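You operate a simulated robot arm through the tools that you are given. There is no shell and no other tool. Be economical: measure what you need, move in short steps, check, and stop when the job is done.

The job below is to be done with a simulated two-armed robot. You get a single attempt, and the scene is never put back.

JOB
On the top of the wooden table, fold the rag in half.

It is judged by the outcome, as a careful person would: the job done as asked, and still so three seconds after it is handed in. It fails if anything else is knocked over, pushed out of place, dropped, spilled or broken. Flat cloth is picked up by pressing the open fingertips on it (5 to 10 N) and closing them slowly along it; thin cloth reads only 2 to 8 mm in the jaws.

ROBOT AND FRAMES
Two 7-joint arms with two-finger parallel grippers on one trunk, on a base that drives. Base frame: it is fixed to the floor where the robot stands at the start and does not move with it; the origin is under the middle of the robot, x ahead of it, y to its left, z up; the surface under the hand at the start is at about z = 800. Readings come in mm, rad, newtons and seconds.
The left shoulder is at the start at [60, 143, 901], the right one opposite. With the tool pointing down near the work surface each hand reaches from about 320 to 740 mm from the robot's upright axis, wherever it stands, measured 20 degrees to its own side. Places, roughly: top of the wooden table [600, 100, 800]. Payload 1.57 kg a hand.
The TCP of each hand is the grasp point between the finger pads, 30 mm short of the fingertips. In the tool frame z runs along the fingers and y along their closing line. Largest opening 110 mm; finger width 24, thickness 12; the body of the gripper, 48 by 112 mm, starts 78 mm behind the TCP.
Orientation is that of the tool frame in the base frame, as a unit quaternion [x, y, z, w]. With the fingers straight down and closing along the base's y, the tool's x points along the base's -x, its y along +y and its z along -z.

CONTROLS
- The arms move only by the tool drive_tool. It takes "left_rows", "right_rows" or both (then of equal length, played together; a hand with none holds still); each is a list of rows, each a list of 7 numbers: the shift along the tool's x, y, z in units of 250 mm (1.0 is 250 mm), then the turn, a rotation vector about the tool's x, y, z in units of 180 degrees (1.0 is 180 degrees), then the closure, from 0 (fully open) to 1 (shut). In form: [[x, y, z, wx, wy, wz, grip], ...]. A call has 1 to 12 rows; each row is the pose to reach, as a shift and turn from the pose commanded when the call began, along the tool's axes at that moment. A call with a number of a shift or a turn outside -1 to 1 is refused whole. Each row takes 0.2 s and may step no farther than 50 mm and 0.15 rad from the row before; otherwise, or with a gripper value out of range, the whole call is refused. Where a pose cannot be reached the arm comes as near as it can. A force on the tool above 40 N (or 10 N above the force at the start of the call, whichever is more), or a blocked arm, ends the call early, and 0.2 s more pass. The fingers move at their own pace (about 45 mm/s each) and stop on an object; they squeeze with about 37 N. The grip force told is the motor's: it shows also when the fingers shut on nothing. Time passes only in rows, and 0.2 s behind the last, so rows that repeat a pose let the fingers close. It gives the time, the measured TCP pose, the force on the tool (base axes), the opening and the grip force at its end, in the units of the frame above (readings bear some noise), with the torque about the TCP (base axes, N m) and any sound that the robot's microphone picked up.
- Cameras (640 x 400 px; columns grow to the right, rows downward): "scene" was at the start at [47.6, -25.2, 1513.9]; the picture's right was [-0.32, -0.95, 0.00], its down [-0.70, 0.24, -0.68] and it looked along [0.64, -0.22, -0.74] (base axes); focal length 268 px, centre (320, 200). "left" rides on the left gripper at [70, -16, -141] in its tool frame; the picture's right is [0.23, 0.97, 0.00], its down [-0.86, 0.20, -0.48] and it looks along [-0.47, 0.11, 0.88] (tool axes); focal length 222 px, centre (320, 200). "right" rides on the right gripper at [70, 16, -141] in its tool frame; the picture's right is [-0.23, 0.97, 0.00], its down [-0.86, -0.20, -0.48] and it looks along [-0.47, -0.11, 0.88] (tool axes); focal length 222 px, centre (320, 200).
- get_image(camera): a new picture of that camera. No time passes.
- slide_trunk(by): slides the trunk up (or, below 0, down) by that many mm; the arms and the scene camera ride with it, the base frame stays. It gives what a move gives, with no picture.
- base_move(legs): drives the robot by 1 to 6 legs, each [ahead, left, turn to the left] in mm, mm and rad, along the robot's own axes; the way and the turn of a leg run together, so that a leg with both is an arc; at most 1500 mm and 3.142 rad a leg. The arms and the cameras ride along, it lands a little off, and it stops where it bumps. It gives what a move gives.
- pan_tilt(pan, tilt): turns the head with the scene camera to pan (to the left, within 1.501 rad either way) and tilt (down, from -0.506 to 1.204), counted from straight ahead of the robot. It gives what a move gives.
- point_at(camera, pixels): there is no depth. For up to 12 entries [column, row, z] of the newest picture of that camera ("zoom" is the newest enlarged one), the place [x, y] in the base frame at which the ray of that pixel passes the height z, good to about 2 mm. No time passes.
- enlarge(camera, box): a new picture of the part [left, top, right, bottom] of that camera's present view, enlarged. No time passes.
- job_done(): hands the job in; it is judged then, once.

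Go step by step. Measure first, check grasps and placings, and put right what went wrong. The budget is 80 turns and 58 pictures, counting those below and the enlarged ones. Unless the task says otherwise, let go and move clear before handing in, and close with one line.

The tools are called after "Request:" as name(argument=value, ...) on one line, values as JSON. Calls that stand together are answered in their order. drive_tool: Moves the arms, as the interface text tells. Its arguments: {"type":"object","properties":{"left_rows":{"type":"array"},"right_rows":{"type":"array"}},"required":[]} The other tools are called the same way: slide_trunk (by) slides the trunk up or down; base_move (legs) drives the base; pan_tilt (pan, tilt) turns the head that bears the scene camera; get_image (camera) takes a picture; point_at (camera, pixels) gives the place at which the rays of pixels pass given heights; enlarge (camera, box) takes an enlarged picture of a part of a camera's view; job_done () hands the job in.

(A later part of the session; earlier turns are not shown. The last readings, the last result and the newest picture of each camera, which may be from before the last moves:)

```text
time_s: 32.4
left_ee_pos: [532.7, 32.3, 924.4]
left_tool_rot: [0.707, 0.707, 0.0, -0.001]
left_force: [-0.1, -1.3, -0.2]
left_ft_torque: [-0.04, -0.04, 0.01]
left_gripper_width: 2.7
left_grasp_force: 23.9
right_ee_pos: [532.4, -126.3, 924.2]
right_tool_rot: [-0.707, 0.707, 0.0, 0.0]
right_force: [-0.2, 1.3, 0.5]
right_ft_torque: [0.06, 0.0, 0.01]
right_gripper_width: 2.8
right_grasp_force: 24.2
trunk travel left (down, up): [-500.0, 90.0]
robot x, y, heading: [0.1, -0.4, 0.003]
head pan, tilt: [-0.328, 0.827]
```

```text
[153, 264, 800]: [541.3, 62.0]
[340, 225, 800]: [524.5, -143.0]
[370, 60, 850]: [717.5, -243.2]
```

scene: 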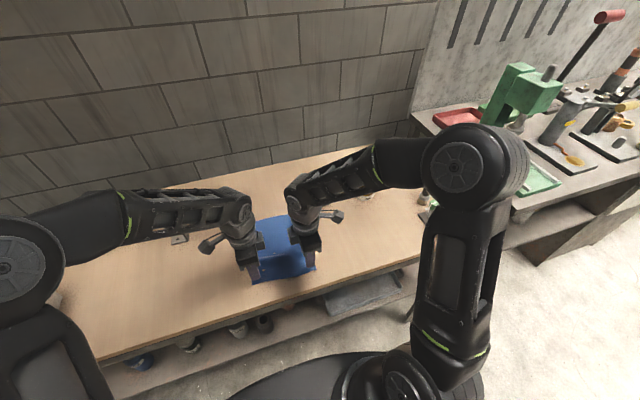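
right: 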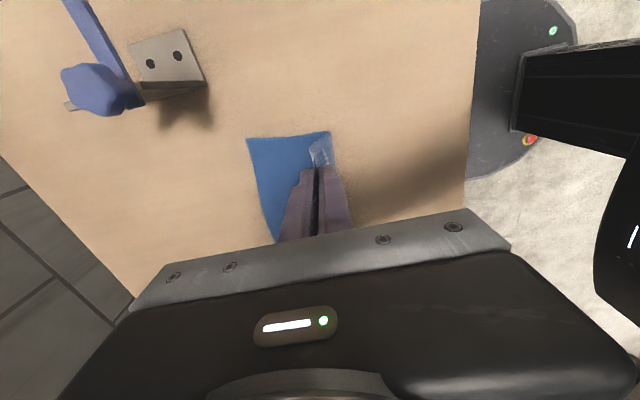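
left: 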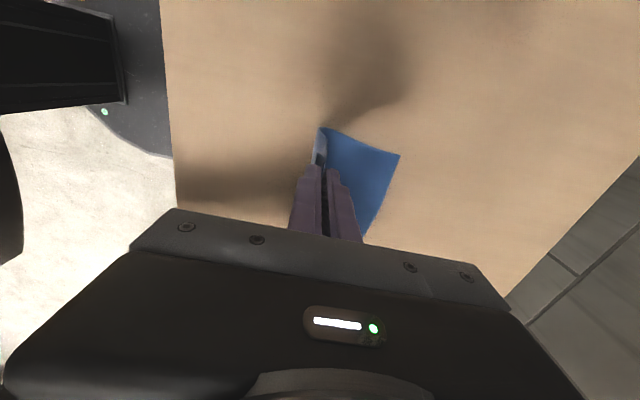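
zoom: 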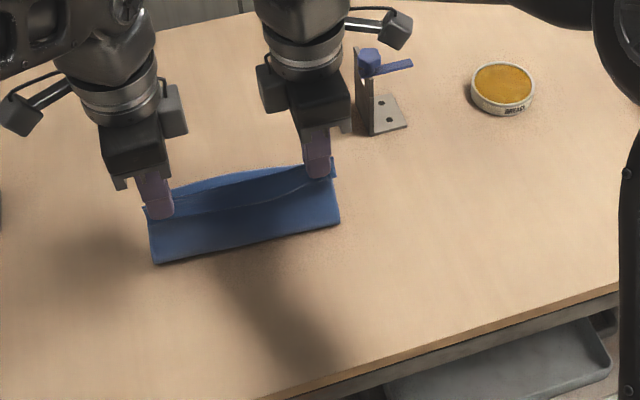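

Far corners are now (632,43) and (615,-158), and the bracket post at about (640,-223) rises near z 920. I'll finish the arc without tilting to stay clear of it, ending with tips about 12 mm above the table, just short of the far edge.

Request:
drive_tool(left_rows=[[0, 0.043, 0.004, 0, 0, 0, 1], [0, 0.085, 0.016, 0, 0, 0, 1], [-0.004, 0.125, 0.035, 0, 0, 0, 1], [-0.006, 0.162, 0.062, 0, 0, 0, 1], [-0.008, 0.195, 0.095, 0, 0, 0, 1], [-0.01, 0.223, 0.133, 0, 0, 0, 1], [-0.012, 0.246, 0.177, 0, 0, 0, 1], [-0.014, 0.262, 0.224, 0, 0, 0, 1], [-0.016, 0.273, 0.273, 0, 0, 0, 1], [-0.016, 0.276, 0.324, 0, 0, 0, 1]], right_rows=[[0.004, -0.034, 0.004, 0, 0, 0, 1], [0.008, -0.068, 0.016, 0, 0, 0, 1], [0.012, -0.1, 0.035, 0, 0, 0, 1], [0.016, -0.129, 0.062, 0, 0, 0, 1], [0.02, -0.156, 0.095, 0, 0, 0, 1], [0.026, -0.178, 0.133, 0, 0, 0, 1], [0.032, -0.196, 0.177, 0, 0, 0, 1], [0.038, -0.209, 0.224, 0, 0, 0, 1], [0.042, -0.217, 0.273, 0, 0, 0, 1], [0.044, -0.22, 0.324, 0, 0, 0, 1]])

Request:
get_image(camera="left")

Request:
get_image(camera="right")

Request:
enlarge(camera="scene", box=[200, 160, 400, 300])

```text
time_s: 34.6
left_ee_pos: [599.7, 27.6, 844.8]
left_tool_rot: [0.708, 0.707, -0.001, 0.0]
left_force: [-2.0, -12.7, -0.7]
left_ft_torque: [-0.3, 0.03, 0.03]
left_gripper_width: 2.6
left_grasp_force: 23.6
right_ee_pos: [587.6, -137.6, 843.4]
right_tool_rot: [0.707, -0.707, -0.001, -0.001]
right_force: [0.4, 12.4, -0.2]
right_ft_torque: [0.33, 0.0, -0.05]
right_gripper_width: 2.4
right_grasp_force: 24.0
trunk travel left (down, up): [-500.0, 90.0]
robot x, y, heading: [-2.0, 2.0, -0.005]
head pan, tilt: [-0.328, 0.827]
```

```text
31 pictures are left
```

left: 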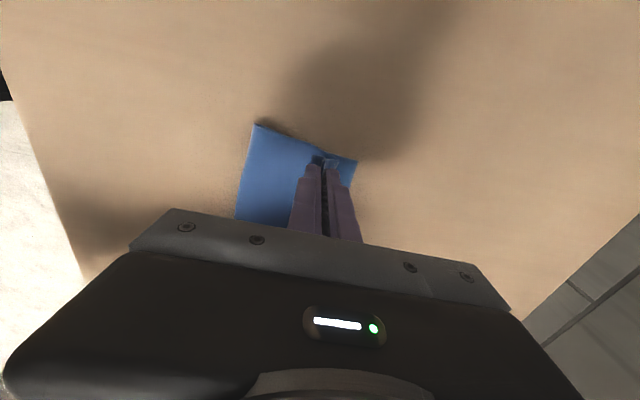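

```text
30 pictures are left
```

right: 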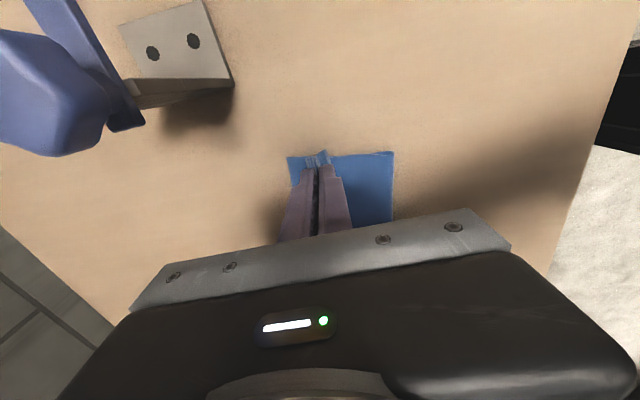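

```text
2.86 times, centred on (300, 230) of scene
```

zoom: 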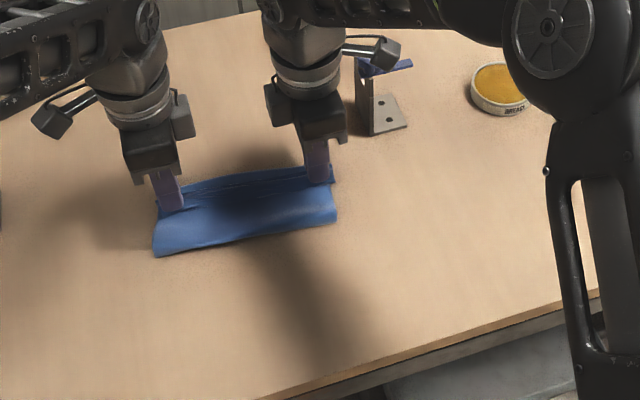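

The top layer is laid over, just short of the far edge, but the edge is taut at about 12 N in y. I'll relax it by 4 mm per hand, lower 8 mm and open gently.

Request:
drive_tool(left_rows=[[-0.008, 0, 0.016, 0, 0, 0, 1], [-0.016, 0, 0.03, 0, 0, 0, 1], [-0.016, 0, 0.034, 0, 0, 0, 1], [-0.016, 0.0, 0.034, 0, 0, 0, 0.9], [-0.016, 0.02, 0.034, 0, 0, 0, 0.8], [-0.016, 0.03, 0.034, 0, 0, 0, 0.75], [-0.016, 0.03, 0.034, 0, 0, 0, 0.75], [-0.016, 0.03, 0.034, 0, 0, 0, 0.75]], right_rows=[[-0.008, 0, 0.016, 0, 0, 0, 1], [-0.016, 0, 0.03, 0, 0, 0, 1], [-0.016, 0, 0.034, 0, 0, 0, 1], [-0.016, 0.0, 0.034, 0, 0, 0, 0.9], [-0.016, -0.02, 0.034, 0, 0, 0, 0.8], [-0.016, -0.03, 0.034, 0, 0, 0, 0.75], [-0.016, -0.03, 0.034, 0, 0, 0, 0.75], [-0.016, -0.03, 0.034, 0, 0, 0, 0.75]])

Request:
enlarge(camera="left", box=[200, 80, 440, 230])

Request:
enlarge(camera="right", box=[220, 100, 460, 250])

```text
time_s: 36.4
left_ee_pos: [607.8, 25.3, 835.5]
left_tool_rot: [0.707, 0.707, 0.0, -0.001]
left_force: [0.8, -0.6, 1.2]
left_ft_torque: [-0.01, -0.03, 0.02]
left_gripper_width: 27.7
left_grasp_force: 0.1
right_ee_pos: [595.1, -133.2, 835.4]
right_tool_rot: [-0.707, 0.708, 0.0, -0.001]
right_force: [0.2, -0.2, -0.2]
right_ft_torque: [-0.02, 0.01, 0.02]
right_gripper_width: 27.8
right_grasp_force: 0.1
trunk travel left (down, up): [-500.0, 90.0]
robot x, y, heading: [-1.6, -1.3, -0.002]
head pan, tilt: [-0.328, 0.827]
```

```text
2.67 times, centred on (320, 155) of left
```

zoom: 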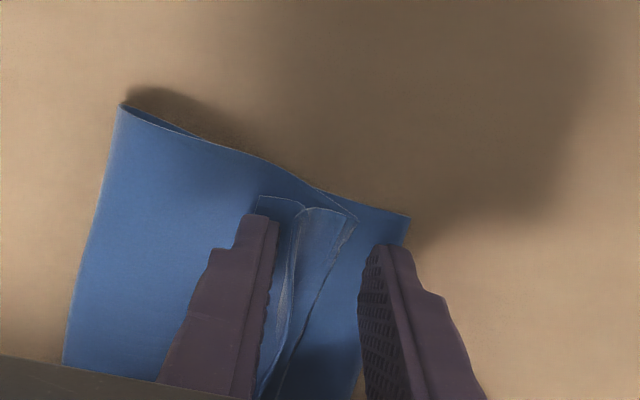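

```text
2.67 times, centred on (340, 175) of right
```

zoom: 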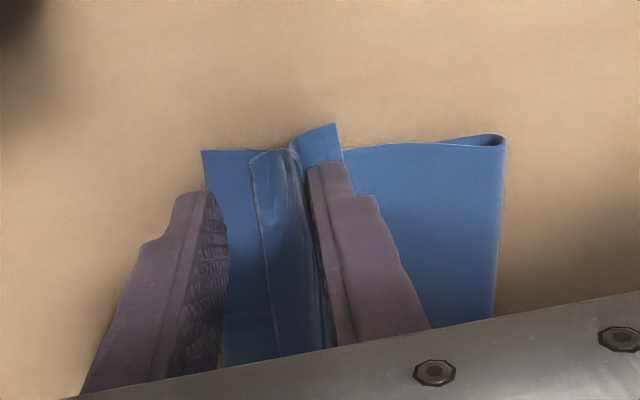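

The jaws released. A turned-back hem is visible, with a ridge at left zoom (310,215) and a flap at right zoom (318,140). I'll lift clear and see how it settles.

Request:
drive_tool(left_rows=[[0, 0.01, -0.04, 0, 0, 0, 0.7], [0, 0.01, -0.12, 0, 0, 0, 0.7], [0, 0.01, -0.25, 0, 0, 0, 0.7], [0, -0.1, -0.35, 0, 0, 0, 0.7], [0, -0.2, -0.4, 0, 0, 0, 0.7]], right_rows=[[0, -0.01, -0.04, 0, 0, 0, 0.7], [0, -0.01, -0.12, 0, 0, 0, 0.7], [0, -0.01, -0.25, 0, 0, 0, 0.7], [0, 0.1, -0.35, 0, 0, 0, 0.7], [0, 0.2, -0.4, 0, 0, 0, 0.7]])

Request:
enlarge(camera="left", box=[200, 80, 520, 280])

Request:
enlarge(camera="right", box=[140, 80, 460, 280])

```text
time_s: 37.6
left_ee_pos: [556.7, 24.8, 936.1]
left_tool_rot: [0.707, 0.707, 0.0, 0.0]
left_force: [-1.0, -0.2, -0.4]
left_ft_torque: [-0.03, 0.01, 0.01]
left_gripper_width: 32.7
left_grasp_force: 0.1
right_ee_pos: [543.6, -133.9, 935.5]
right_tool_rot: [-0.707, 0.707, 0.0, 0.0]
right_force: [0.4, -0.4, -0.4]
right_ft_torque: [0.01, 0.01, 0.01]
right_gripper_width: 33.0
right_grasp_force: 0.1
trunk travel left (down, up): [-500.0, 90.0]
robot x, y, heading: [0.3, -1.5, 0.001]
head pan, tilt: [-0.328, 0.827]
```

```text
2.00 times, centred on (360, 180) of left
```

zoom: 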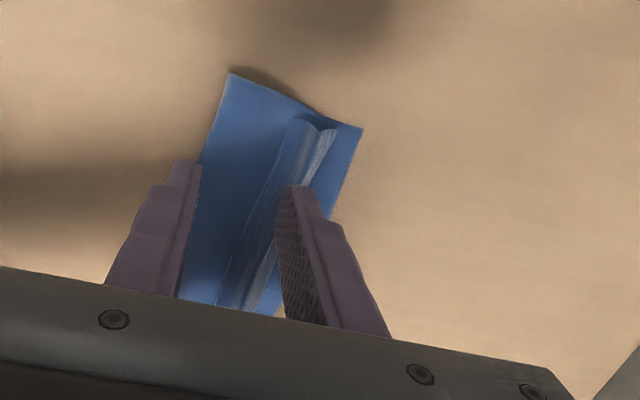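

```text
2.00 times, centred on (300, 180) of right
```

zoom: 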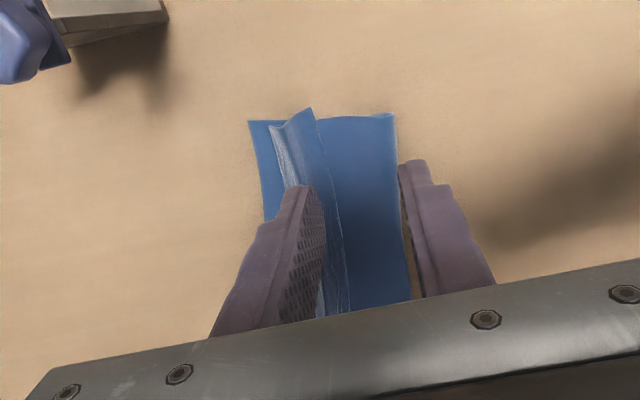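

The hem stays rolled back, with its free edge facing the robot at left zoom (293,118) and right zoom (315,110). I'll measure it so I can sweep it forward from behind with closed fingertips.

Request:
point_at(camera="left", pixels=[[346, 139, 806], [368, 145, 806], [381, 143, 801], [315, 117, 803], [310, 225, 806]])

Request:
point_at(camera="right", pixels=[[297, 134, 810], [274, 142, 803], [264, 141, 801], [337, 137, 803], [313, 230, 806]])

Request:
enlarge(camera="scene", box=[225, 180, 345, 260])

```text
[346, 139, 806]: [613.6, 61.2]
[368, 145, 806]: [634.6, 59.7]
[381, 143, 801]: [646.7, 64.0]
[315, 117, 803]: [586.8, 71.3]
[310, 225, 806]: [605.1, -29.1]
```

```text
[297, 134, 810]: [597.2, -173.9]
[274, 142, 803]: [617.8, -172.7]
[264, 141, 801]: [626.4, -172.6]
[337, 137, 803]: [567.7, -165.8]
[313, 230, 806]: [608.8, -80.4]
```

```text
5.00 times, centred on (285, 220) of scene
```

zoom: 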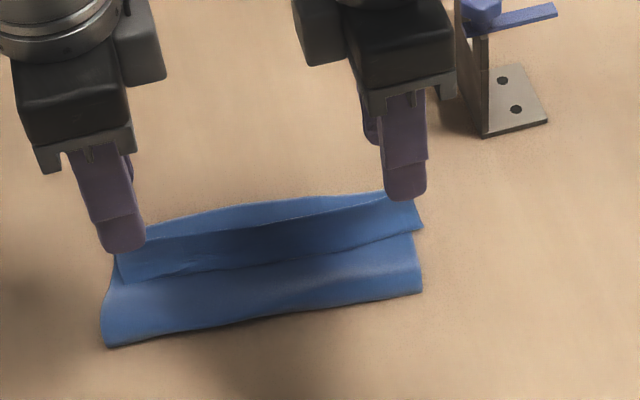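

The hem is a turned-back strip, its free edge at scene zoom (125,282)–(415,235), slightly raised off the top layer. I'll close the fingers and set the tips down behind it, just above the top layer.

Request:
drive_tool(left_rows=[[0, 0.02, 0.0, 0, 0, 0, 1], [0.02, 0.04, 0.1, 0, 0, 0, 1], [0.02, 0.04, 0.22, 0, 0, 0, 1], [0.02, 0.04, 0.32, 0, 0, 0, 1], [0.02, 0.04, 0.37, 0, 0, 0, 1], [0.02, 0.04, 0.39, 0, 0, 0, 1]], right_rows=[[0, -0.03, 0.0, 0, 0, 0, 1], [0.02, -0.064, 0.1, 0, 0, 0, 1], [0.02, -0.064, 0.22, 0, 0, 0, 1], [0.02, -0.064, 0.32, 0, 0, 0, 1], [0.02, -0.064, 0.37, 0, 0, 0, 1], [0.02, -0.064, 0.39, 0, 0, 0, 1]])

Request:
get_image(camera="left")

Request:
get_image(camera="right")

```text
time_s: 39.0
left_ee_pos: [567.5, 30.6, 837.1]
left_tool_rot: [0.707, 0.707, 0.0, -0.001]
left_force: [0.2, -0.7, 0.5]
left_ft_torque: [0.02, -0.01, 0.01]
left_gripper_width: 0.0
left_grasp_force: 20.7
right_ee_pos: [561.3, -137.3, 837.0]
right_tool_rot: [0.707, -0.707, 0.0, 0.0]
right_force: [0.1, 0.1, -0.2]
right_ft_torque: [-0.02, -0.02, 0.01]
right_gripper_width: 0.0
right_grasp_force: 21.7
trunk travel left (down, up): [-500.0, 90.0]
robot x, y, heading: [1.1, -0.9, -0.0]
head pan, tilt: [-0.328, 0.827]
```

```text
23 pictures are left
```

left: 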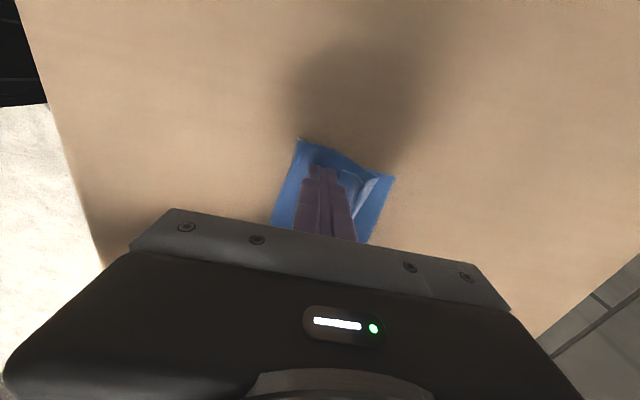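

```text
22 pictures are left
```

right: 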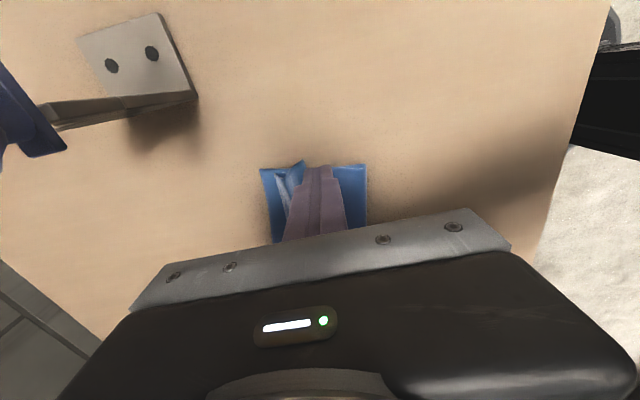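

The tips stand just behind the flap on both sides with no force. I'll sweep forward and rise over the hem to flip it, ending high enough to keep the right wrist clear of the bracket.

Request:
drive_tool(left_rows=[[0, 0.02, 0.004, 0, 0, 0, 1], [0, 0.05, 0.004, 0, 0, 0, 1], [0, 0.09, 0.0, 0, 0, 0, 1], [0, 0.13, -0.012, 0, 0, 0, 1], [0, 0.17, -0.03, 0, 0, 0, 1], [0, 0.21, -0.06, 0, 0, 0, 1], [0, 0.25, -0.09, 0, 0, 0, 1], [0, 0.29, -0.11, 0, 0, 0, 1], [0, 0.33, -0.12, 0, 0, 0, 1], [0, 0.35, -0.14, 0, 0, 0, 1]], right_rows=[[0, -0.02, 0.004, 0, 0, 0, 1], [0, -0.05, 0.004, 0, 0, 0, 1], [0, -0.09, 0.0, 0, 0, 0, 1], [0, -0.13, -0.012, 0, 0, 0, 1], [0, -0.17, -0.03, 0, 0, 0, 1], [0, -0.21, -0.07, 0, 0, 0, 1], [0, -0.24, -0.11, 0, 0, 0, 1], [0, -0.27, -0.14, 0, 0, 0, 1], [0, -0.29, -0.16, 0, 0, 0, 1], [0, -0.31, -0.18, 0, 0, 0, 1]])

Request:
enlarge(camera="scene", box=[225, 180, 345, 260])

Request:
get_image(camera="right")

```text
time_s: 41.2
left_ee_pos: [656.5, 29.2, 873.7]
left_tool_rot: [0.707, 0.708, 0.0, -0.001]
left_force: [-0.6, -0.2, 0.3]
left_ft_torque: [-0.03, 0.01, -0.01]
left_gripper_width: 0.0
left_grasp_force: 21.4
right_ee_pos: [636.9, -139.5, 882.8]
right_tool_rot: [-0.707, 0.707, 0.0, 0.0]
right_force: [-0.4, -0.4, -0.5]
right_ft_torque: [0.05, -0.02, -0.02]
right_gripper_width: 0.0
right_grasp_force: 21.6
trunk travel left (down, up): [-500.0, 90.0]
robot x, y, heading: [-1.4, 0.5, -0.001]
head pan, tilt: [-0.328, 0.827]
```

```text
5.00 times, centred on (285, 220) of scene
```

zoom: 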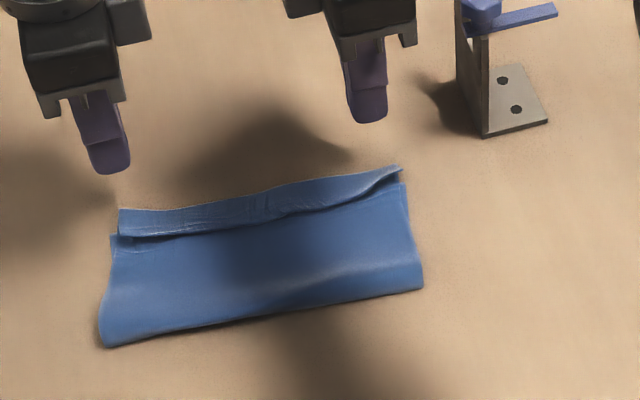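

```text
20 pictures are left
```

right: 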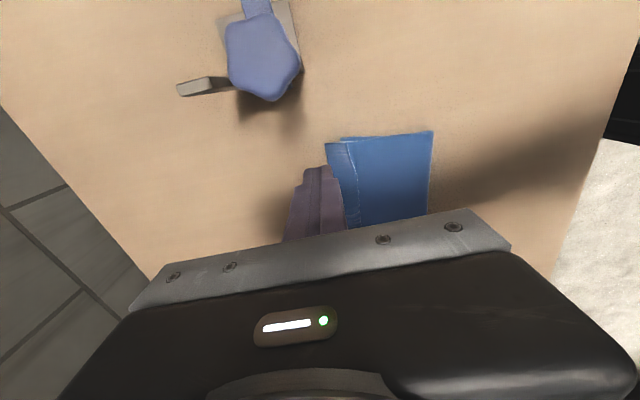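

The sweep unrolled the hem, leaving only a small crease near the far edge at zoom (120,235)–(400,185). I'll raise both hands and back off for a clear look.

Request:
drive_tool(left_rows=[[0, 0, -0.1, 0, 0, 0, 1], [0, 0, -0.2, 0, 0, 0, 1], [0, -0.05, -0.3, 0, 0, 0, 1], [0.1, -0.1, -0.4, 0, 0, 0, 1], [0.2, -0.15, -0.45, 0, 0, 0, 1]], right_rows=[[0, 0, -0.1, 0, 0, 0, 1], [0, 0, -0.2, 0, 0, 0, 1], [0, 0.05, -0.3, 0, 0, 0, 1], [0.0, 0.1, -0.4, 0, 0, 0, 1], [0.0, 0.15, -0.45, 0, 0, 0, 1]])

Request:
enlarge(camera="scene", box=[225, 180, 345, 260])

Request:
enlarge(camera="left", box=[160, 80, 480, 280])

Request:
enlarge(camera="right", box=[200, 80, 520, 280])

```text
time_s: 42.4
left_ee_pos: [619.6, 80.2, 988.6]
left_tool_rot: [0.707, 0.707, 0.0, 0.0]
left_force: [-0.3, 0.1, 0.8]
left_ft_torque: [-0.05, -0.01, 0.0]
left_gripper_width: 0.0
left_grasp_force: 21.3
left hand out of reach, approached as far as the arm can: row 2, 3, 4
right_ee_pos: [597.9, -137.1, 995.3]
right_tool_rot: [-0.706, 0.708, 0.0, 0.001]
right_force: [0.0, 0.1, 0.5]
right_ft_torque: [-0.01, 0.01, -0.04]
right_gripper_width: 0.0
right_grasp_force: 21.8
trunk travel left (down, up): [-500.0, 90.0]
robot x, y, heading: [-0.8, -2.1, -0.001]
head pan, tilt: [-0.328, 0.827]
```

```text
5.00 times, centred on (285, 220) of scene
```

zoom: 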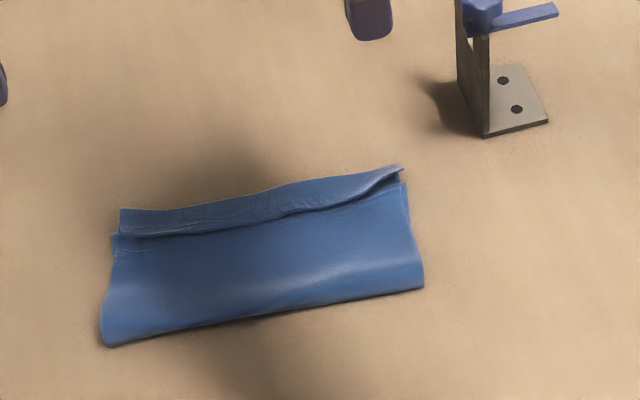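

```text
2.00 times, centred on (320, 180) of left
```

zoom: 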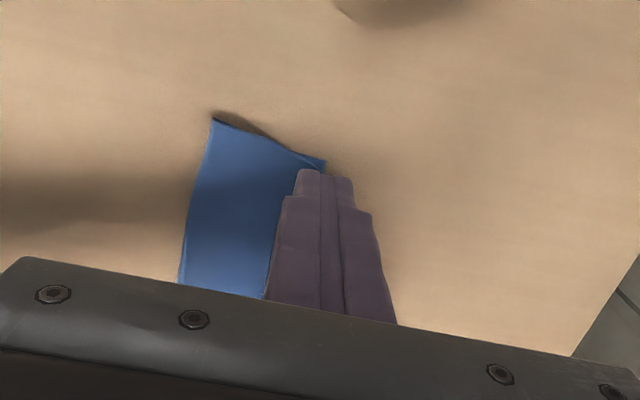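

```text
2.00 times, centred on (360, 180) of right
```

zoom: 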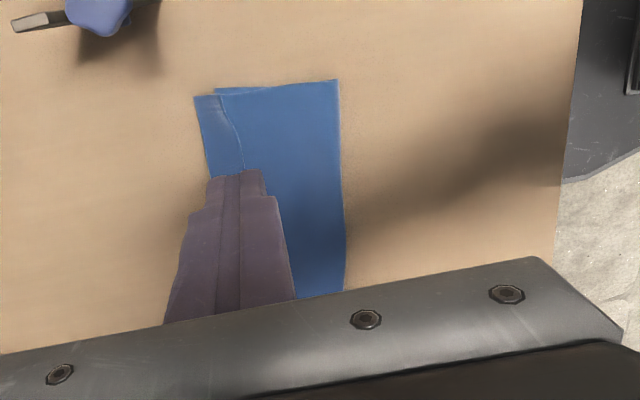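

The result looks nearly right, but I need to know whether the far strip is the top layer overhanging or the bottom layer exposed. I'll measure the corners and clear the right hand for a close look.

Request:
drive_tool(right_rows=[[0.1, 0.1, -0.05, 0, 0, 0, 1], [0.2, 0.2, -0.05, 0, 0, 0, 1], [0.3, 0.3, -0.05, 0, 0, 0, 1]])

Request:
enlarge(camera="scene", box=[240, 200, 312, 248])

Request:
point_at(camera="zoom", pixels=[[10, 5, 803]])

Request:
enlarge(camera="right", box=[160, 50, 480, 250])

```text
time_s: 43.2
left_ee_pos: [621.0, 79.6, 989.8]
left_tool_rot: [0.707, 0.707, 0.0, 0.0]
left_force: [-0.2, 0.2, 0.2]
left_ft_torque: [0.0, -0.02, -0.01]
left_gripper_width: 0.0
left_grasp_force: 21.2
right_ee_pos: [525.7, -213.7, 1007.0]
right_tool_rot: [-0.707, 0.707, 0.0, 0.001]
right_force: [0.5, -0.4, 0.3]
right_ft_torque: [-0.01, 0.0, -0.01]
right_gripper_width: 0.1
right_grasp_force: 21.4
trunk travel left (down, up): [-500.0, 90.0]
robot x, y, heading: [-0.3, 0.3, 0.003]
head pan, tilt: [-0.328, 0.827]
```

```text
8.33 times, centred on (276, 224) of scene
```

zoom: 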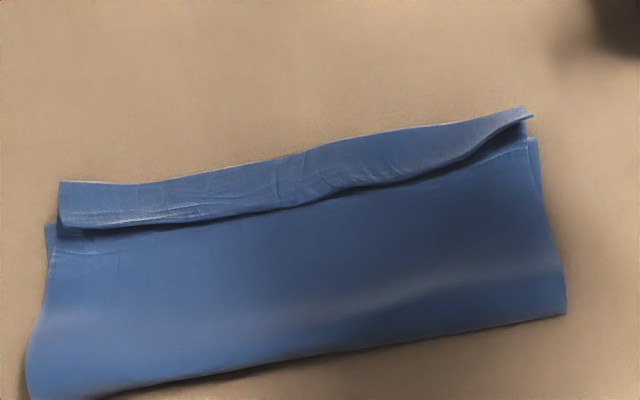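

```text
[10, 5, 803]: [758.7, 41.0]
```

```text
2.00 times, centred on (320, 150) of right
```

zoom: 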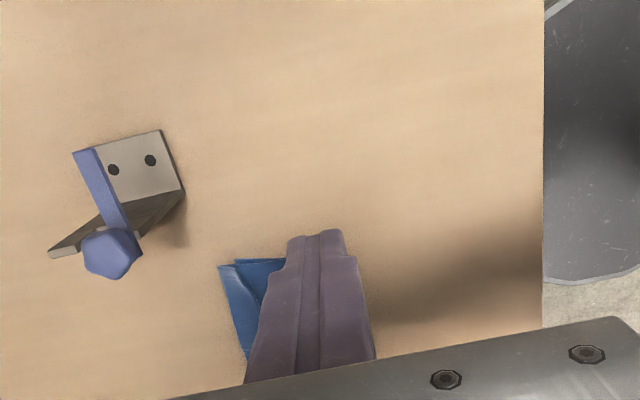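

The far strip overhangs toward the robot with a raised lip. I'll zoom closely on each end to read the layering.

Request:
enlarge(camera="scene", box=[238, 215, 270, 235])

Request:
point_at(camera="zoom", pixels=[[320, 200, 803]])

Request:
enlarge(camera="scene", box=[282, 206, 314, 226])

```text
16.00 times, centred on (254, 225) of scene
```

zoom: 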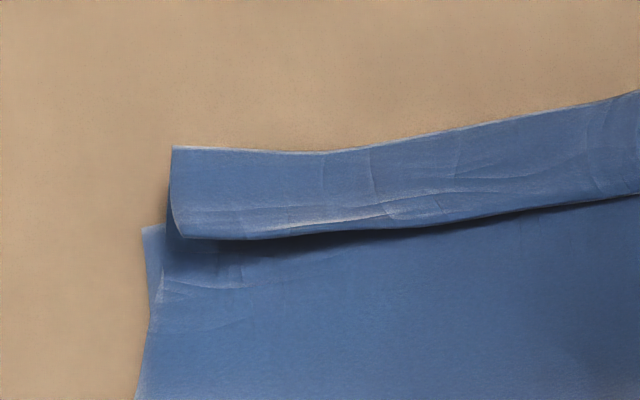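

```text
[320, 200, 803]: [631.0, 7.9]
```

```text
16.00 times, centred on (298, 216) of scene
```

zoom: 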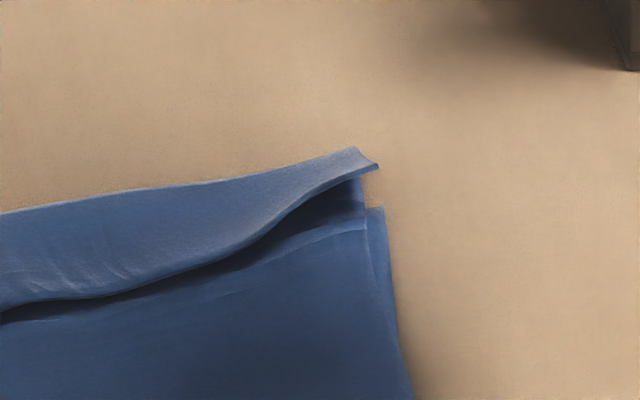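

The layering is now clear: the top layer ends in a loose upward curl. Its free lip, at the lower border of the strip, faces the robot. I'll measure it, then lift the lip from beneath and flip it forward.

Request:
point_at(camera="zoom", pixels=[[300, 205, 815], [340, 155, 815], [330, 232, 803], [382, 207, 802], [365, 228, 803], [100, 290, 815], [100, 205, 815]])

```text
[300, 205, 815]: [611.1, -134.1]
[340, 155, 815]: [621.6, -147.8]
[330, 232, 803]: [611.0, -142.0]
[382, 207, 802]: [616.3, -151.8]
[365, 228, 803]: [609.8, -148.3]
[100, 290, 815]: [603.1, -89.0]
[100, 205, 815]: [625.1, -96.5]
```

The bottom layer's far corners sit near (634,45) and (616,-152), while the fold line is at about x = 547/525. So the top layer is too long by about 40 mm, and I should regrip the standing flap and pull it back. First I'll check the bracket height for clearance.

Request:
point_at(camera="right", pixels=[[215, 176, 880], [215, 176, 900], [215, 176, 920], [215, 176, 940]])

Request:
point_at(camera="scene", pixels=[[321, 182, 880], [321, 182, 900], [321, 182, 920], [321, 182, 940], [309, 238, 803], [246, 249, 803], [243, 227, 802]])

```text
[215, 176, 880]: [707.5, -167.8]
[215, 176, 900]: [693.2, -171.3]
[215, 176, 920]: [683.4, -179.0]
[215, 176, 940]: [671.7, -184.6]
```

```text
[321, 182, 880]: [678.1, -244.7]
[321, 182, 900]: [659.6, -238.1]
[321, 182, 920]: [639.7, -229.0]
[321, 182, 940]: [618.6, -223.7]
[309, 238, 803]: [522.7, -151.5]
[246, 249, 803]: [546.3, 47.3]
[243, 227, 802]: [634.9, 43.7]
```

The bracket top is around z 900–920, below the wrist camera at about 978, so it's clear. I'll bring both hands, opened to about 50 mm, above the standing flap at x ≈ 618.

Request:
drive_tool(left_rows=[[-0.06, 0, 0.05, 0, 0, 0, 0.55], [-0.12, 0, 0.1, 0, 0, 0, 0.55], [-0.2, 0.0, 0.15, 0, 0, 0, 0.55], [-0.2, 0.0, 0.28, 0, 0, 0, 0.55], [-0.2, 0.0, 0.4, 0, 0, 0, 0.55], [-0.2, 0.0, 0.48, 0, 0, 0, 0.55], [-0.2, 0.0, 0.53, 0, 0, 0, 0.55]], right_rows=[[-0.12, -0.12, 0.05, 0, 0, 0, 0.55], [-0.24, -0.24, 0.1, 0, 0, 0, 0.55], [-0.352, -0.36, 0.15, 0, 0, 0, 0.55], [-0.352, -0.36, 0.3, 0, 0, 0, 0.55], [-0.352, -0.36, 0.44, 0, 0, 0, 0.55], [-0.352, -0.36, 0.54, 0, 0, 0, 0.55], [-0.352, -0.36, 0.6, 0, 0, 0, 0.55]])

Request:
enlarge(camera="left", box=[200, 100, 440, 250])

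Request:
enlarge(camera="right", box=[200, 100, 440, 250])

```text
time_s: 44.8
left_ee_pos: [618.0, 27.6, 853.2]
left_tool_rot: [0.707, 0.707, 0.0, 0.0]
left_force: [-0.8, -1.1, 0.3]
left_ft_torque: [-0.02, -0.01, -0.01]
left_gripper_width: 49.3
left_grasp_force: 0.1
right_ee_pos: [614.6, -125.0, 856.5]
right_tool_rot: [-0.707, 0.707, 0.0, 0.0]
right_force: [-0.2, 0.2, 0.8]
right_ft_torque: [0.01, -0.02, 0.04]
right_gripper_width: 49.4
right_grasp_force: 0.0
trunk travel left (down, up): [-500.0, 90.0]
robot x, y, heading: [-0.4, 1.0, -0.0]
head pan, tilt: [-0.328, 0.827]
```

```text
2.67 times, centred on (320, 175) of left
```

zoom: 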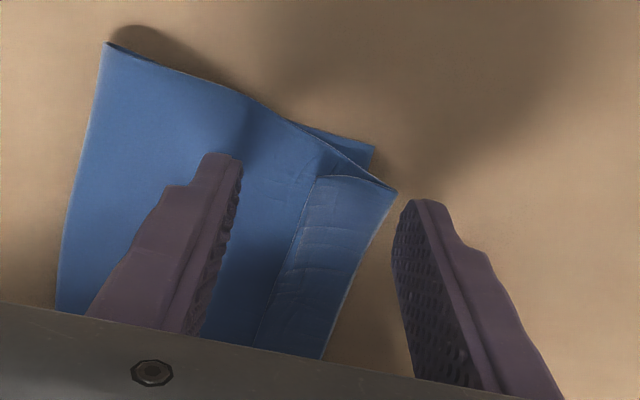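

```text
2.67 times, centred on (320, 175) of right
```

zoom: 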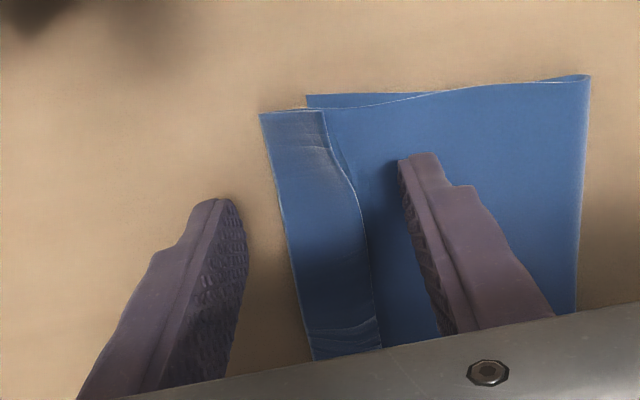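

The hem lies turned back with its lip toward the robot, and the open jaws straddle it: left lip at zoom (318,178), right lip at (350,180). I'll set the tips right down on the top layer behind the lip and push it slowly forward with the near finger to stand the flap up.

Request:
drive_tool(left_rows=[[0, -0.03, 0.04, 0, 0, 0, 0.55], [0, -0.03, 0.07, 0, 0, 0, 0.55], [0, -0.03, 0.082, 0, 0, 0, 0.55], [0, -0.01, 0.082, 0, 0, 0, 0.55], [0, 0.01, 0.082, 0, 0, 0, 0.55], [0, 0.03, 0.082, 0, 0, 0, 0.55], [0, 0.05, 0.081, 0, 0, 0, 0.55], [0, 0.07, 0.079, 0, 0, 0, 0.55], [0, 0.09, 0.077, 0, 0, 0, 0.55]], right_rows=[[-0.02, 0.02, 0.05, 0, 0, 0, 0.55], [-0.02, 0.02, 0.08, 0, 0, 0, 0.55], [-0.02, 0.02, 0.093, 0, 0, 0, 0.55], [-0.02, 0.0, 0.093, 0, 0, 0, 0.55], [-0.02, -0.02, 0.093, 0, 0, 0, 0.55], [-0.02, -0.04, 0.093, 0, 0, 0, 0.55], [-0.02, -0.06, 0.092, 0, 0, 0, 0.55], [-0.02, -0.08, 0.09, 0, 0, 0, 0.55], [-0.02, -0.1, 0.088, 0, 0, 0, 0.55]])

Request:
enlarge(camera="left", box=[200, 100, 440, 250])

Request:
enlarge(camera="right", box=[200, 100, 440, 250])

```text
time_s: 46.8
left_ee_pos: [641.8, 29.6, 832.4]
left_tool_rot: [0.707, 0.707, -0.001, 0.0]
left_force: [-0.6, -1.2, 4.2]
left_ft_torque: [0.0, -0.05, -0.01]
left_gripper_width: 49.1
left_grasp_force: 0.1
right_ee_pos: [639.2, -120.5, 836.2]
right_tool_rot: [0.707, -0.707, 0.0, -0.001]
right_force: [-0.6, -0.5, 0.4]
right_ft_torque: [-0.02, -0.02, -0.01]
right_gripper_width: 49.4
right_grasp_force: 0.0
trunk travel left (down, up): [-500.0, 90.0]
robot x, y, heading: [1.7, 0.8, -0.001]
head pan, tilt: [-0.328, 0.827]
```

```text
2.67 times, centred on (320, 175) of left
```

zoom: 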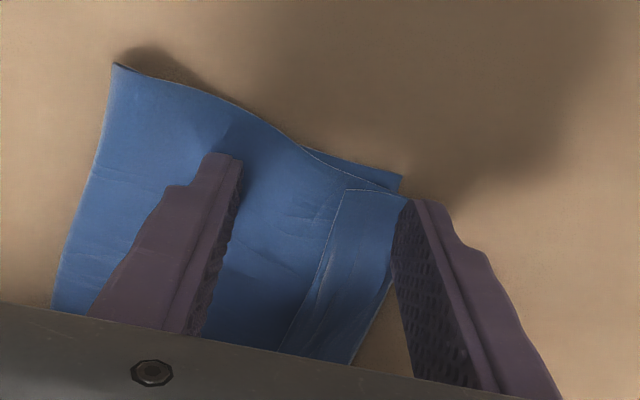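

```text
2.67 times, centred on (320, 175) of right
```

zoom: 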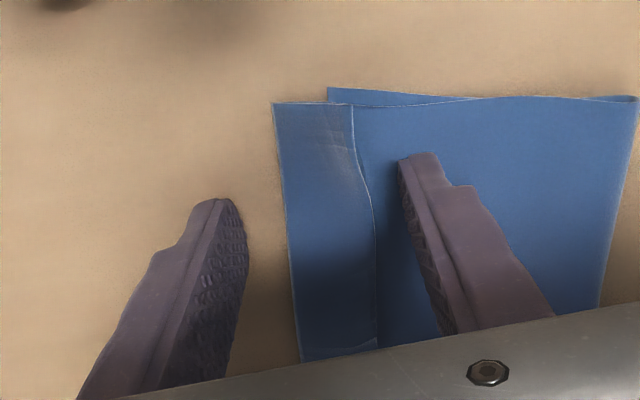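

The rag slid along rather than the lip lifting. I'll measure the lip, hem and bottom corners now, then regrip only the lip's rim with the fingers closing along y.

Request:
point_at(camera="left", pixels=[[329, 171, 806], [309, 229, 806], [351, 175, 804], [350, 167, 802], [243, 124, 808]])

Request:
point_at(camera="right", pixels=[[332, 156, 806], [340, 197, 806], [304, 140, 804], [312, 230, 804], [324, 134, 802], [438, 136, 808]])

```text
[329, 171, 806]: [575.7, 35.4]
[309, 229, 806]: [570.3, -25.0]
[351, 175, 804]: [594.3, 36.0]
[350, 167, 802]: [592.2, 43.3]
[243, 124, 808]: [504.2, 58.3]
```

```text
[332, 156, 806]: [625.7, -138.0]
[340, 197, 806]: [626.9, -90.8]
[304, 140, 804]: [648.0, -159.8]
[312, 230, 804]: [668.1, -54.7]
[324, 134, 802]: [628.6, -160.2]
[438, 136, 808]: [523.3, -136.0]
```

The hand-camera point_at used older plain pictures. I'll redo the right side with "zoom", which is the newest right enlargement, and shift the left results by the 74 mm the hand moved.

Request:
point_at(camera="zoom", pixels=[[352, 150, 806], [375, 230, 806], [276, 105, 804], [290, 230, 804], [330, 90, 802], [635, 98, 808], [353, 104, 806]])

```text
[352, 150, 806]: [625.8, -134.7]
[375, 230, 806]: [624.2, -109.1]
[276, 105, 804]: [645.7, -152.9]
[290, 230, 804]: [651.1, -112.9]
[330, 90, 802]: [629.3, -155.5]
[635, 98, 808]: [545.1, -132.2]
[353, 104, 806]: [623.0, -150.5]
```

Lip corners sit close above the bottom corners (right lip (623,-150) against bottom (629,-155)), but a 20–24 mm hem is turned back. I'll lift, yaw the grippers back and place the fingers so only about 10 mm of the lip's rim gets pinched.

Request:
drive_tool(left_rows=[[0, 0, -0.08, 0, 0, 0, 0.727], [-0.02, 0, -0.14, 0, 0, -0.045, 0.727], [-0.05, 0.01, -0.14, 0, 0, -0.09, 0.727], [-0.07, 0.016, -0.14, 0, 0, -0.135, 0.727], [-0.07, 0.016, -0.14, 0, 0, -0.18, 0.727], [-0.07, 0.016, -0.14, 0, 0, -0.226, 0.727], [-0.07, 0.016, -0.14, 0, 0, -0.272, 0.727], [-0.07, 0.016, -0.14, 0, 0, -0.318, 0.727], [-0.07, 0.016, -0.14, 0, 0, -0.364, 0.727], [-0.07, 0.016, -0.14, 0, 0, -0.41, 0.727], [-0.07, 0.016, -0.14, 0, 0, -0.456, 0.727], [-0.07, 0.016, -0.14, 0, 0, -0.5, 0.727]], right_rows=[[0, 0, -0.08, 0, 0, 0, 0.727], [0, 0.02, -0.14, 0, 0, 0.045, 0.727], [0, 0.04, -0.14, 0, 0, 0.09, 0.727], [0.008, 0.064, -0.14, 0, 0, 0.135, 0.727], [0.008, 0.064, -0.14, 0, 0, 0.18, 0.727], [0.008, 0.064, -0.14, 0, 0, 0.226, 0.727], [0.008, 0.064, -0.14, 0, 0, 0.272, 0.727], [0.008, 0.064, -0.14, 0, 0, 0.318, 0.727], [0.008, 0.064, -0.14, 0, 0, 0.364, 0.727], [0.008, 0.064, -0.14, 0, 0, 0.41, 0.727], [0.008, 0.064, -0.14, 0, 0, 0.456, 0.727], [0.008, 0.064, -0.14, 0, 0, 0.5, 0.727]])

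Request:
get_image(camera="left")

Request:
get_image(camera="right")

```text
time_s: 49.4
left_ee_pos: [645.6, 12.6, 868.4]
left_tool_rot: [-0.001, 1.0, 0.0, 0.0]
left_force: [0.6, -0.1, -0.8]
left_ft_torque: [-0.03, 0.02, 0.0]
left_gripper_width: 29.9
left_grasp_force: 0.0
right_ee_pos: [624.3, -122.4, 869.9]
right_tool_rot: [0.001, 1.0, -0.001, 0.0]
right_force: [-0.4, 0.2, -0.2]
right_ft_torque: [-0.01, -0.04, 0.02]
right_gripper_width: 29.9
right_grasp_force: 0.1
trunk travel left (down, up): [-500.0, 90.0]
robot x, y, heading: [2.1, -3.0, 0.003]
head pan, tilt: [-0.328, 0.827]
```

```text
8 pictures are left
```

left: 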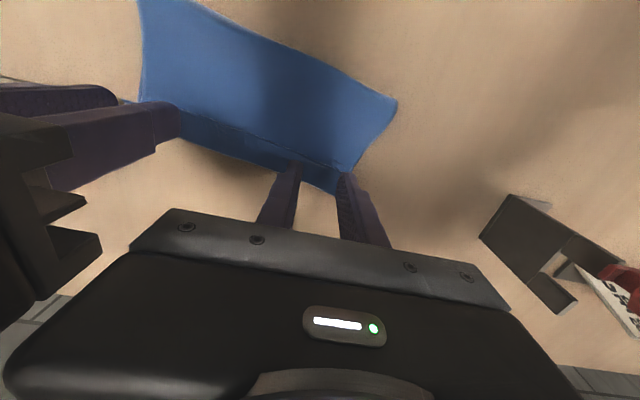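

```text
7 pictures are left
```

right: 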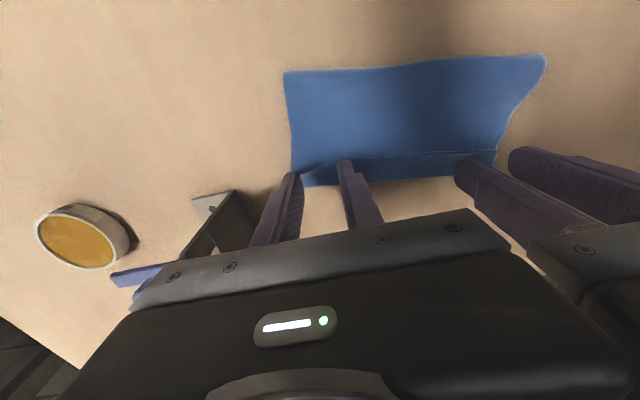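

The views are clear: a narrow hem strip remains along the far side, with lip lines at about (290,155) left and (420,153) right. I'll measure the lip and the hem fold.

Request:
point_at(camera="left", pixels=[[352, 168, 804], [290, 156, 806], [220, 130, 806], [335, 192, 803], [240, 163, 803], [397, 101, 803], [362, 165, 801]])

Request:
point_at(camera="right", pixels=[[300, 165, 806], [420, 153, 806], [497, 150, 806], [310, 186, 803], [420, 179, 803], [285, 72, 803], [545, 55, 803], [290, 168, 801]])

```text
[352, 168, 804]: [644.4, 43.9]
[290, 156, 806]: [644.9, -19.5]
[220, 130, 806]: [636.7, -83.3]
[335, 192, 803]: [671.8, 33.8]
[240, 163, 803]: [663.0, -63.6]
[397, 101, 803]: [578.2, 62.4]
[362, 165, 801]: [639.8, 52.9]
```

```text
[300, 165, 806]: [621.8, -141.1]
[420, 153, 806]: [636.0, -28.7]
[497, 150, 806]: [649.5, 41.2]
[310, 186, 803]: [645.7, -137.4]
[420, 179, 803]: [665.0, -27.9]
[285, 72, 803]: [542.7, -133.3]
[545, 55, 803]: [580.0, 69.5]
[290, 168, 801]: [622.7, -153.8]
```

The fingers overlap the lip by about 12 mm. I'll shift the right hand 5 mm inward and press down.

Request:
drive_tool(left_rows=[[0, 0, 0.06, 0, 0, 0, 0.727], [0, 0, 0.11, 0, 0, 0, 0.727], [0, 0, 0.128, 0, 0, 0, 0.727], [0, 0, 0.14, 0, 0, 0, 0.727], [0, 0, 0.14, 0, 0, 0, 0.727]], right_rows=[[0, 0.02, 0.06, 0, 0, 0, 0.727], [0, 0.02, 0.11, 0, 0, 0, 0.727], [0, 0.02, 0.134, 0, 0, 0, 0.727], [0, 0.02, 0.146, 0, 0, 0, 0.727], [0, 0.02, 0.146, 0, 0, 0, 0.727]])

```text
time_s: 50.6
left_ee_pos: [645.8, 11.1, 834.6]
left_tool_rot: [0.0, 1.0, 0.0, 0.001]
left_force: [-1.0, -1.3, 5.3]
left_ft_torque: [0.06, -0.04, 0.01]
left_gripper_width: 30.1
left_grasp_force: 0.1
right_ee_pos: [624.8, -118.1, 835.4]
right_tool_rot: [-0.001, 1.0, 0.0, 0.001]
right_force: [-1.0, 0.9, 1.7]
right_ft_torque: [0.02, 0.02, -0.02]
right_gripper_width: 30.3
right_grasp_force: 0.0
trunk travel left (down, up): [-500.0, 90.0]
robot x, y, heading: [-3.5, -2.2, -0.002]
head pan, tilt: [-0.328, 0.827]
```

Contact at 5 N left and 2 N right. I'll press about 1 mm more and close slowly.

Request:
drive_tool(left_rows=[[0, 0, 0.004, 0, 0, 0, 0.727], [0, 0, 0.004, 0, 0, 0, 0.745], [0, 0, 0.004, 0, 0, 0, 0.765], [0, 0, 0.004, 0, 0, 0, 0.785], [0, 0, 0.004, 0, 0, 0, 0.805], [0, 0, 0.004, 0, 0, 0, 0.825], [0, 0, 0.004, 0, 0, 0, 0.845], [0, 0, 0.004, 0, 0, 0, 0.865], [0, 0, 0.004, 0, 0, 0, 0.885], [0, 0, 0.004, 0, 0, 0, 0.905], [0, 0, 0.004, 0, 0, 0, 0.925], [0, 0, 0.004, 0, 0, 0, 0.945]], right_rows=[[0, 0, 0.006, 0, 0, 0, 0.727], [0, 0, 0.006, 0, 0, 0, 0.745], [0, 0, 0.006, 0, 0, 0, 0.765], [0, 0, 0.006, 0, 0, 0, 0.785], [0, 0, 0.006, 0, 0, 0, 0.805], [0, 0, 0.006, 0, 0, 0, 0.825], [0, 0, 0.006, 0, 0, 0, 0.845], [0, 0, 0.006, 0, 0, 0, 0.865], [0, 0, 0.006, 0, 0, 0, 0.885], [0, 0, 0.006, 0, 0, 0, 0.905], [0, 0, 0.006, 0, 0, 0, 0.925], [0, 0, 0.006, 0, 0, 0, 0.945]])

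Request:
drive_tool(left_rows=[[0, 0, 0, 0, 0, 0, 0.965], [0, 0, 0, 0, 0, 0, 0.985], [0, 0, 0, 0, 0, 0, 1], [0, 0, 0, 0, 0, 0, 1], [0, 0, 0, 0, 0, 0, 1]], right_rows=[[0, 0, 0, 0, 0, 0, 0.965], [0, 0, 0, 0, 0, 0, 0.985], [0, 0, 0, 0, 0, 0, 1], [0, 0, 0, 0, 0, 0, 1], [0, 0, 0, 0, 0, 0, 1]])

```text
time_s: 53.2
left_ee_pos: [644.4, 13.1, 832.9]
left_tool_rot: [0.0, 1.0, 0.0, 0.001]
left_force: [0.4, 1.8, 11.9]
left_ft_torque: [0.05, -0.06, 0.0]
left_gripper_width: 5.9
left_grasp_force: 0.0
right_ee_pos: [623.7, -118.7, 833.5]
right_tool_rot: [0.0, 1.0, -0.001, 0.001]
right_force: [-0.1, -2.1, 5.8]
right_ft_torque: [-0.12, -0.01, 0.03]
right_gripper_width: 6.4
right_grasp_force: 0.2
trunk travel left (down, up): [-500.0, 90.0]
robot x, y, heading: [2.6, 0.1, -0.001]
head pan, tilt: [-0.328, 0.827]
```

```text
time_s: 54.4
left_ee_pos: [643.4, 12.5, 833.4]
left_tool_rot: [0.0, 1.0, 0.0, 0.001]
left_force: [-0.5, 1.6, 11.9]
left_ft_torque: [0.06, -0.08, -0.03]
left_gripper_width: 0.0
left_grasp_force: 21.0
right_ee_pos: [623.5, -118.6, 833.5]
right_tool_rot: [0.0, 1.0, 0.001, 0.001]
right_force: [-0.4, -1.6, 5.7]
right_ft_torque: [-0.06, -0.07, 0.01]
right_gripper_width: 0.0
right_grasp_force: 21.0
trunk travel left (down, up): [-500.0, 90.0]
robot x, y, heading: [-1.4, 2.3, 0.001]
head pan, tilt: [-0.328, 0.827]
```

Both read 0.0, so the pinch missed. I'll try once more with a firmer press and a slightly wider start.

Request:
drive_tool(left_rows=[[0, 0, -0.04, 0, 0, 0, 1], [-0.008, 0, -0.04, 0, 0, 0, 0.69], [-0.008, 0, -0.04, 0, 0, 0, 0.69], [-0.008, 0, -0.04, 0, 0, 0, 0.69], [-0.008, 0, -0.01, 0, 0, 0, 0.69], [-0.008, 0, 0.003, 0, 0, 0, 0.69], [-0.008, 0, 0.005, 0, 0, 0, 0.69], [-0.008, 0, 0.005, 0, 0, 0, 0.69]], right_rows=[[0, 0, -0.04, 0, 0, 0, 1], [-0.008, 0, -0.04, 0, 0, 0, 0.69], [-0.008, 0, -0.04, 0, 0, 0, 0.69], [-0.008, 0, -0.04, 0, 0, 0, 0.69], [-0.008, 0, -0.01, 0, 0, 0, 0.69], [-0.008, 0, 0.004, 0, 0, 0, 0.69], [-0.008, 0, 0.007, 0, 0, 0, 0.69], [-0.008, 0, 0.007, 0, 0, 0, 0.69]])

Request:
drive_tool(left_rows=[[0, 0, 0, 0, 0, 0, 0.7], [0, 0, 0, 0, 0, 0, 0.72], [0, 0, 0, 0, 0, 0, 0.74], [0, 0, 0, 0, 0, 0, 0.76], [0, 0, 0, 0, 0, 0, 0.78], [0, 0, 0, 0, 0, 0, 0.8], [0, 0, 0, 0, 0, 0, 0.82], [0, 0, 0, 0, 0, 0, 0.84], [0, 0, 0, 0, 0, 0, 0.86], [0, 0, 0, 0, 0, 0, 0.88], [0, 0, 0, 0, 0, 0, 0.9]], right_rows=[[0, 0, 0, 0, 0, 0, 0.7], [0, 0, 0, 0, 0, 0, 0.72], [0, 0, 0, 0, 0, 0, 0.74], [0, 0, 0, 0, 0, 0, 0.76], [0, 0, 0, 0, 0, 0, 0.78], [0, 0, 0, 0, 0, 0, 0.8], [0, 0, 0, 0, 0, 0, 0.82], [0, 0, 0, 0, 0, 0, 0.84], [0, 0, 0, 0, 0, 0, 0.86], [0, 0, 0, 0, 0, 0, 0.88], [0, 0, 0, 0, 0, 0, 0.9]])

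Request:
drive_tool(left_rows=[[0, 0, 0, 0, 0, 0, 0.92], [0, 0, 0, 0, 0, 0, 0.94], [0, 0, 0, 0, 0, 0, 0.96], [0, 0, 0, 0, 0, 0, 0.98], [0, 0, 0, 0, 0, 0, 1], [0, 0, 0, 0, 0, 0, 1], [0, 0, 0, 0, 0, 0, 1]], right_rows=[[0, 0, 0, 0, 0, 0, 0.92], [0, 0, 0, 0, 0, 0, 0.94], [0, 0, 0, 0, 0, 0, 0.96], [0, 0, 0, 0, 0, 0, 0.98], [0, 0, 0, 0, 0, 0, 1], [0, 0, 0, 0, 0, 0, 1], [0, 0, 0, 0, 0, 0, 1]])

```text
time_s: 56.2
left_ee_pos: [645.6, 12.4, 832.7]
left_tool_rot: [0.0, 1.0, 0.0, 0.001]
left_force: [0.9, -0.3, 5.6]
left_ft_torque: [-0.04, -0.08, 0.04]
left_gripper_width: 34.1
left_grasp_force: 0.0
right_ee_pos: [624.9, -118.0, 833.7]
right_tool_rot: [0.0, 1.0, 0.001, 0.002]
right_force: [-1.2, -1.2, 18.5]
right_ft_torque: [-0.21, 0.01, -0.03]
right_gripper_width: 34.0
right_grasp_force: 0.1
trunk travel left (down, up): [-500.0, 90.0]
robot x, y, heading: [-2.4, 2.5, 0.001]
head pan, tilt: [-0.328, 0.827]
```

```text
time_s: 58.6
left_ee_pos: [645.3, 13.7, 834.5]
left_tool_rot: [0.0, 1.0, 0.0, 0.002]
left_force: [-0.3, -0.7, 5.5]
left_ft_torque: [0.02, -0.05, -0.02]
left_gripper_width: 11.8
left_grasp_force: 0.8
right_ee_pos: [624.6, -118.4, 833.6]
right_tool_rot: [-0.001, 1.0, 0.0, 0.002]
right_force: [-0.4, -3.7, 30.2]
right_ft_torque: [-0.27, -0.07, 0.02]
right_gripper_width: 12.0
right_grasp_force: 6.6
trunk travel left (down, up): [-500.0, 90.0]
robot x, y, heading: [-0.7, -1.2, 0.006]
head pan, tilt: [-0.328, 0.827]
```

```text
time_s: 60.2
left_ee_pos: [647.1, 11.4, 834.2]
left_tool_rot: [-0.001, 1.0, -0.001, 0.002]
left_force: [-0.2, -1.4, 10.9]
left_ft_torque: [0.03, -0.14, -0.02]
left_gripper_width: 3.2
left_grasp_force: 24.6
right_ee_pos: [623.7, -117.6, 833.0]
right_tool_rot: [0.0, 1.0, 0.0, 0.003]
right_force: [0.8, -5.0, 29.5]
right_ft_torque: [-0.21, -0.02, 0.03]
right_gripper_width: 0.0
right_grasp_force: 21.3
trunk travel left (down, up): [-500.0, 90.0]
robot x, y, heading: [-1.1, -2.7, 0.004]
head pan, tilt: [-0.328, 0.827]
```

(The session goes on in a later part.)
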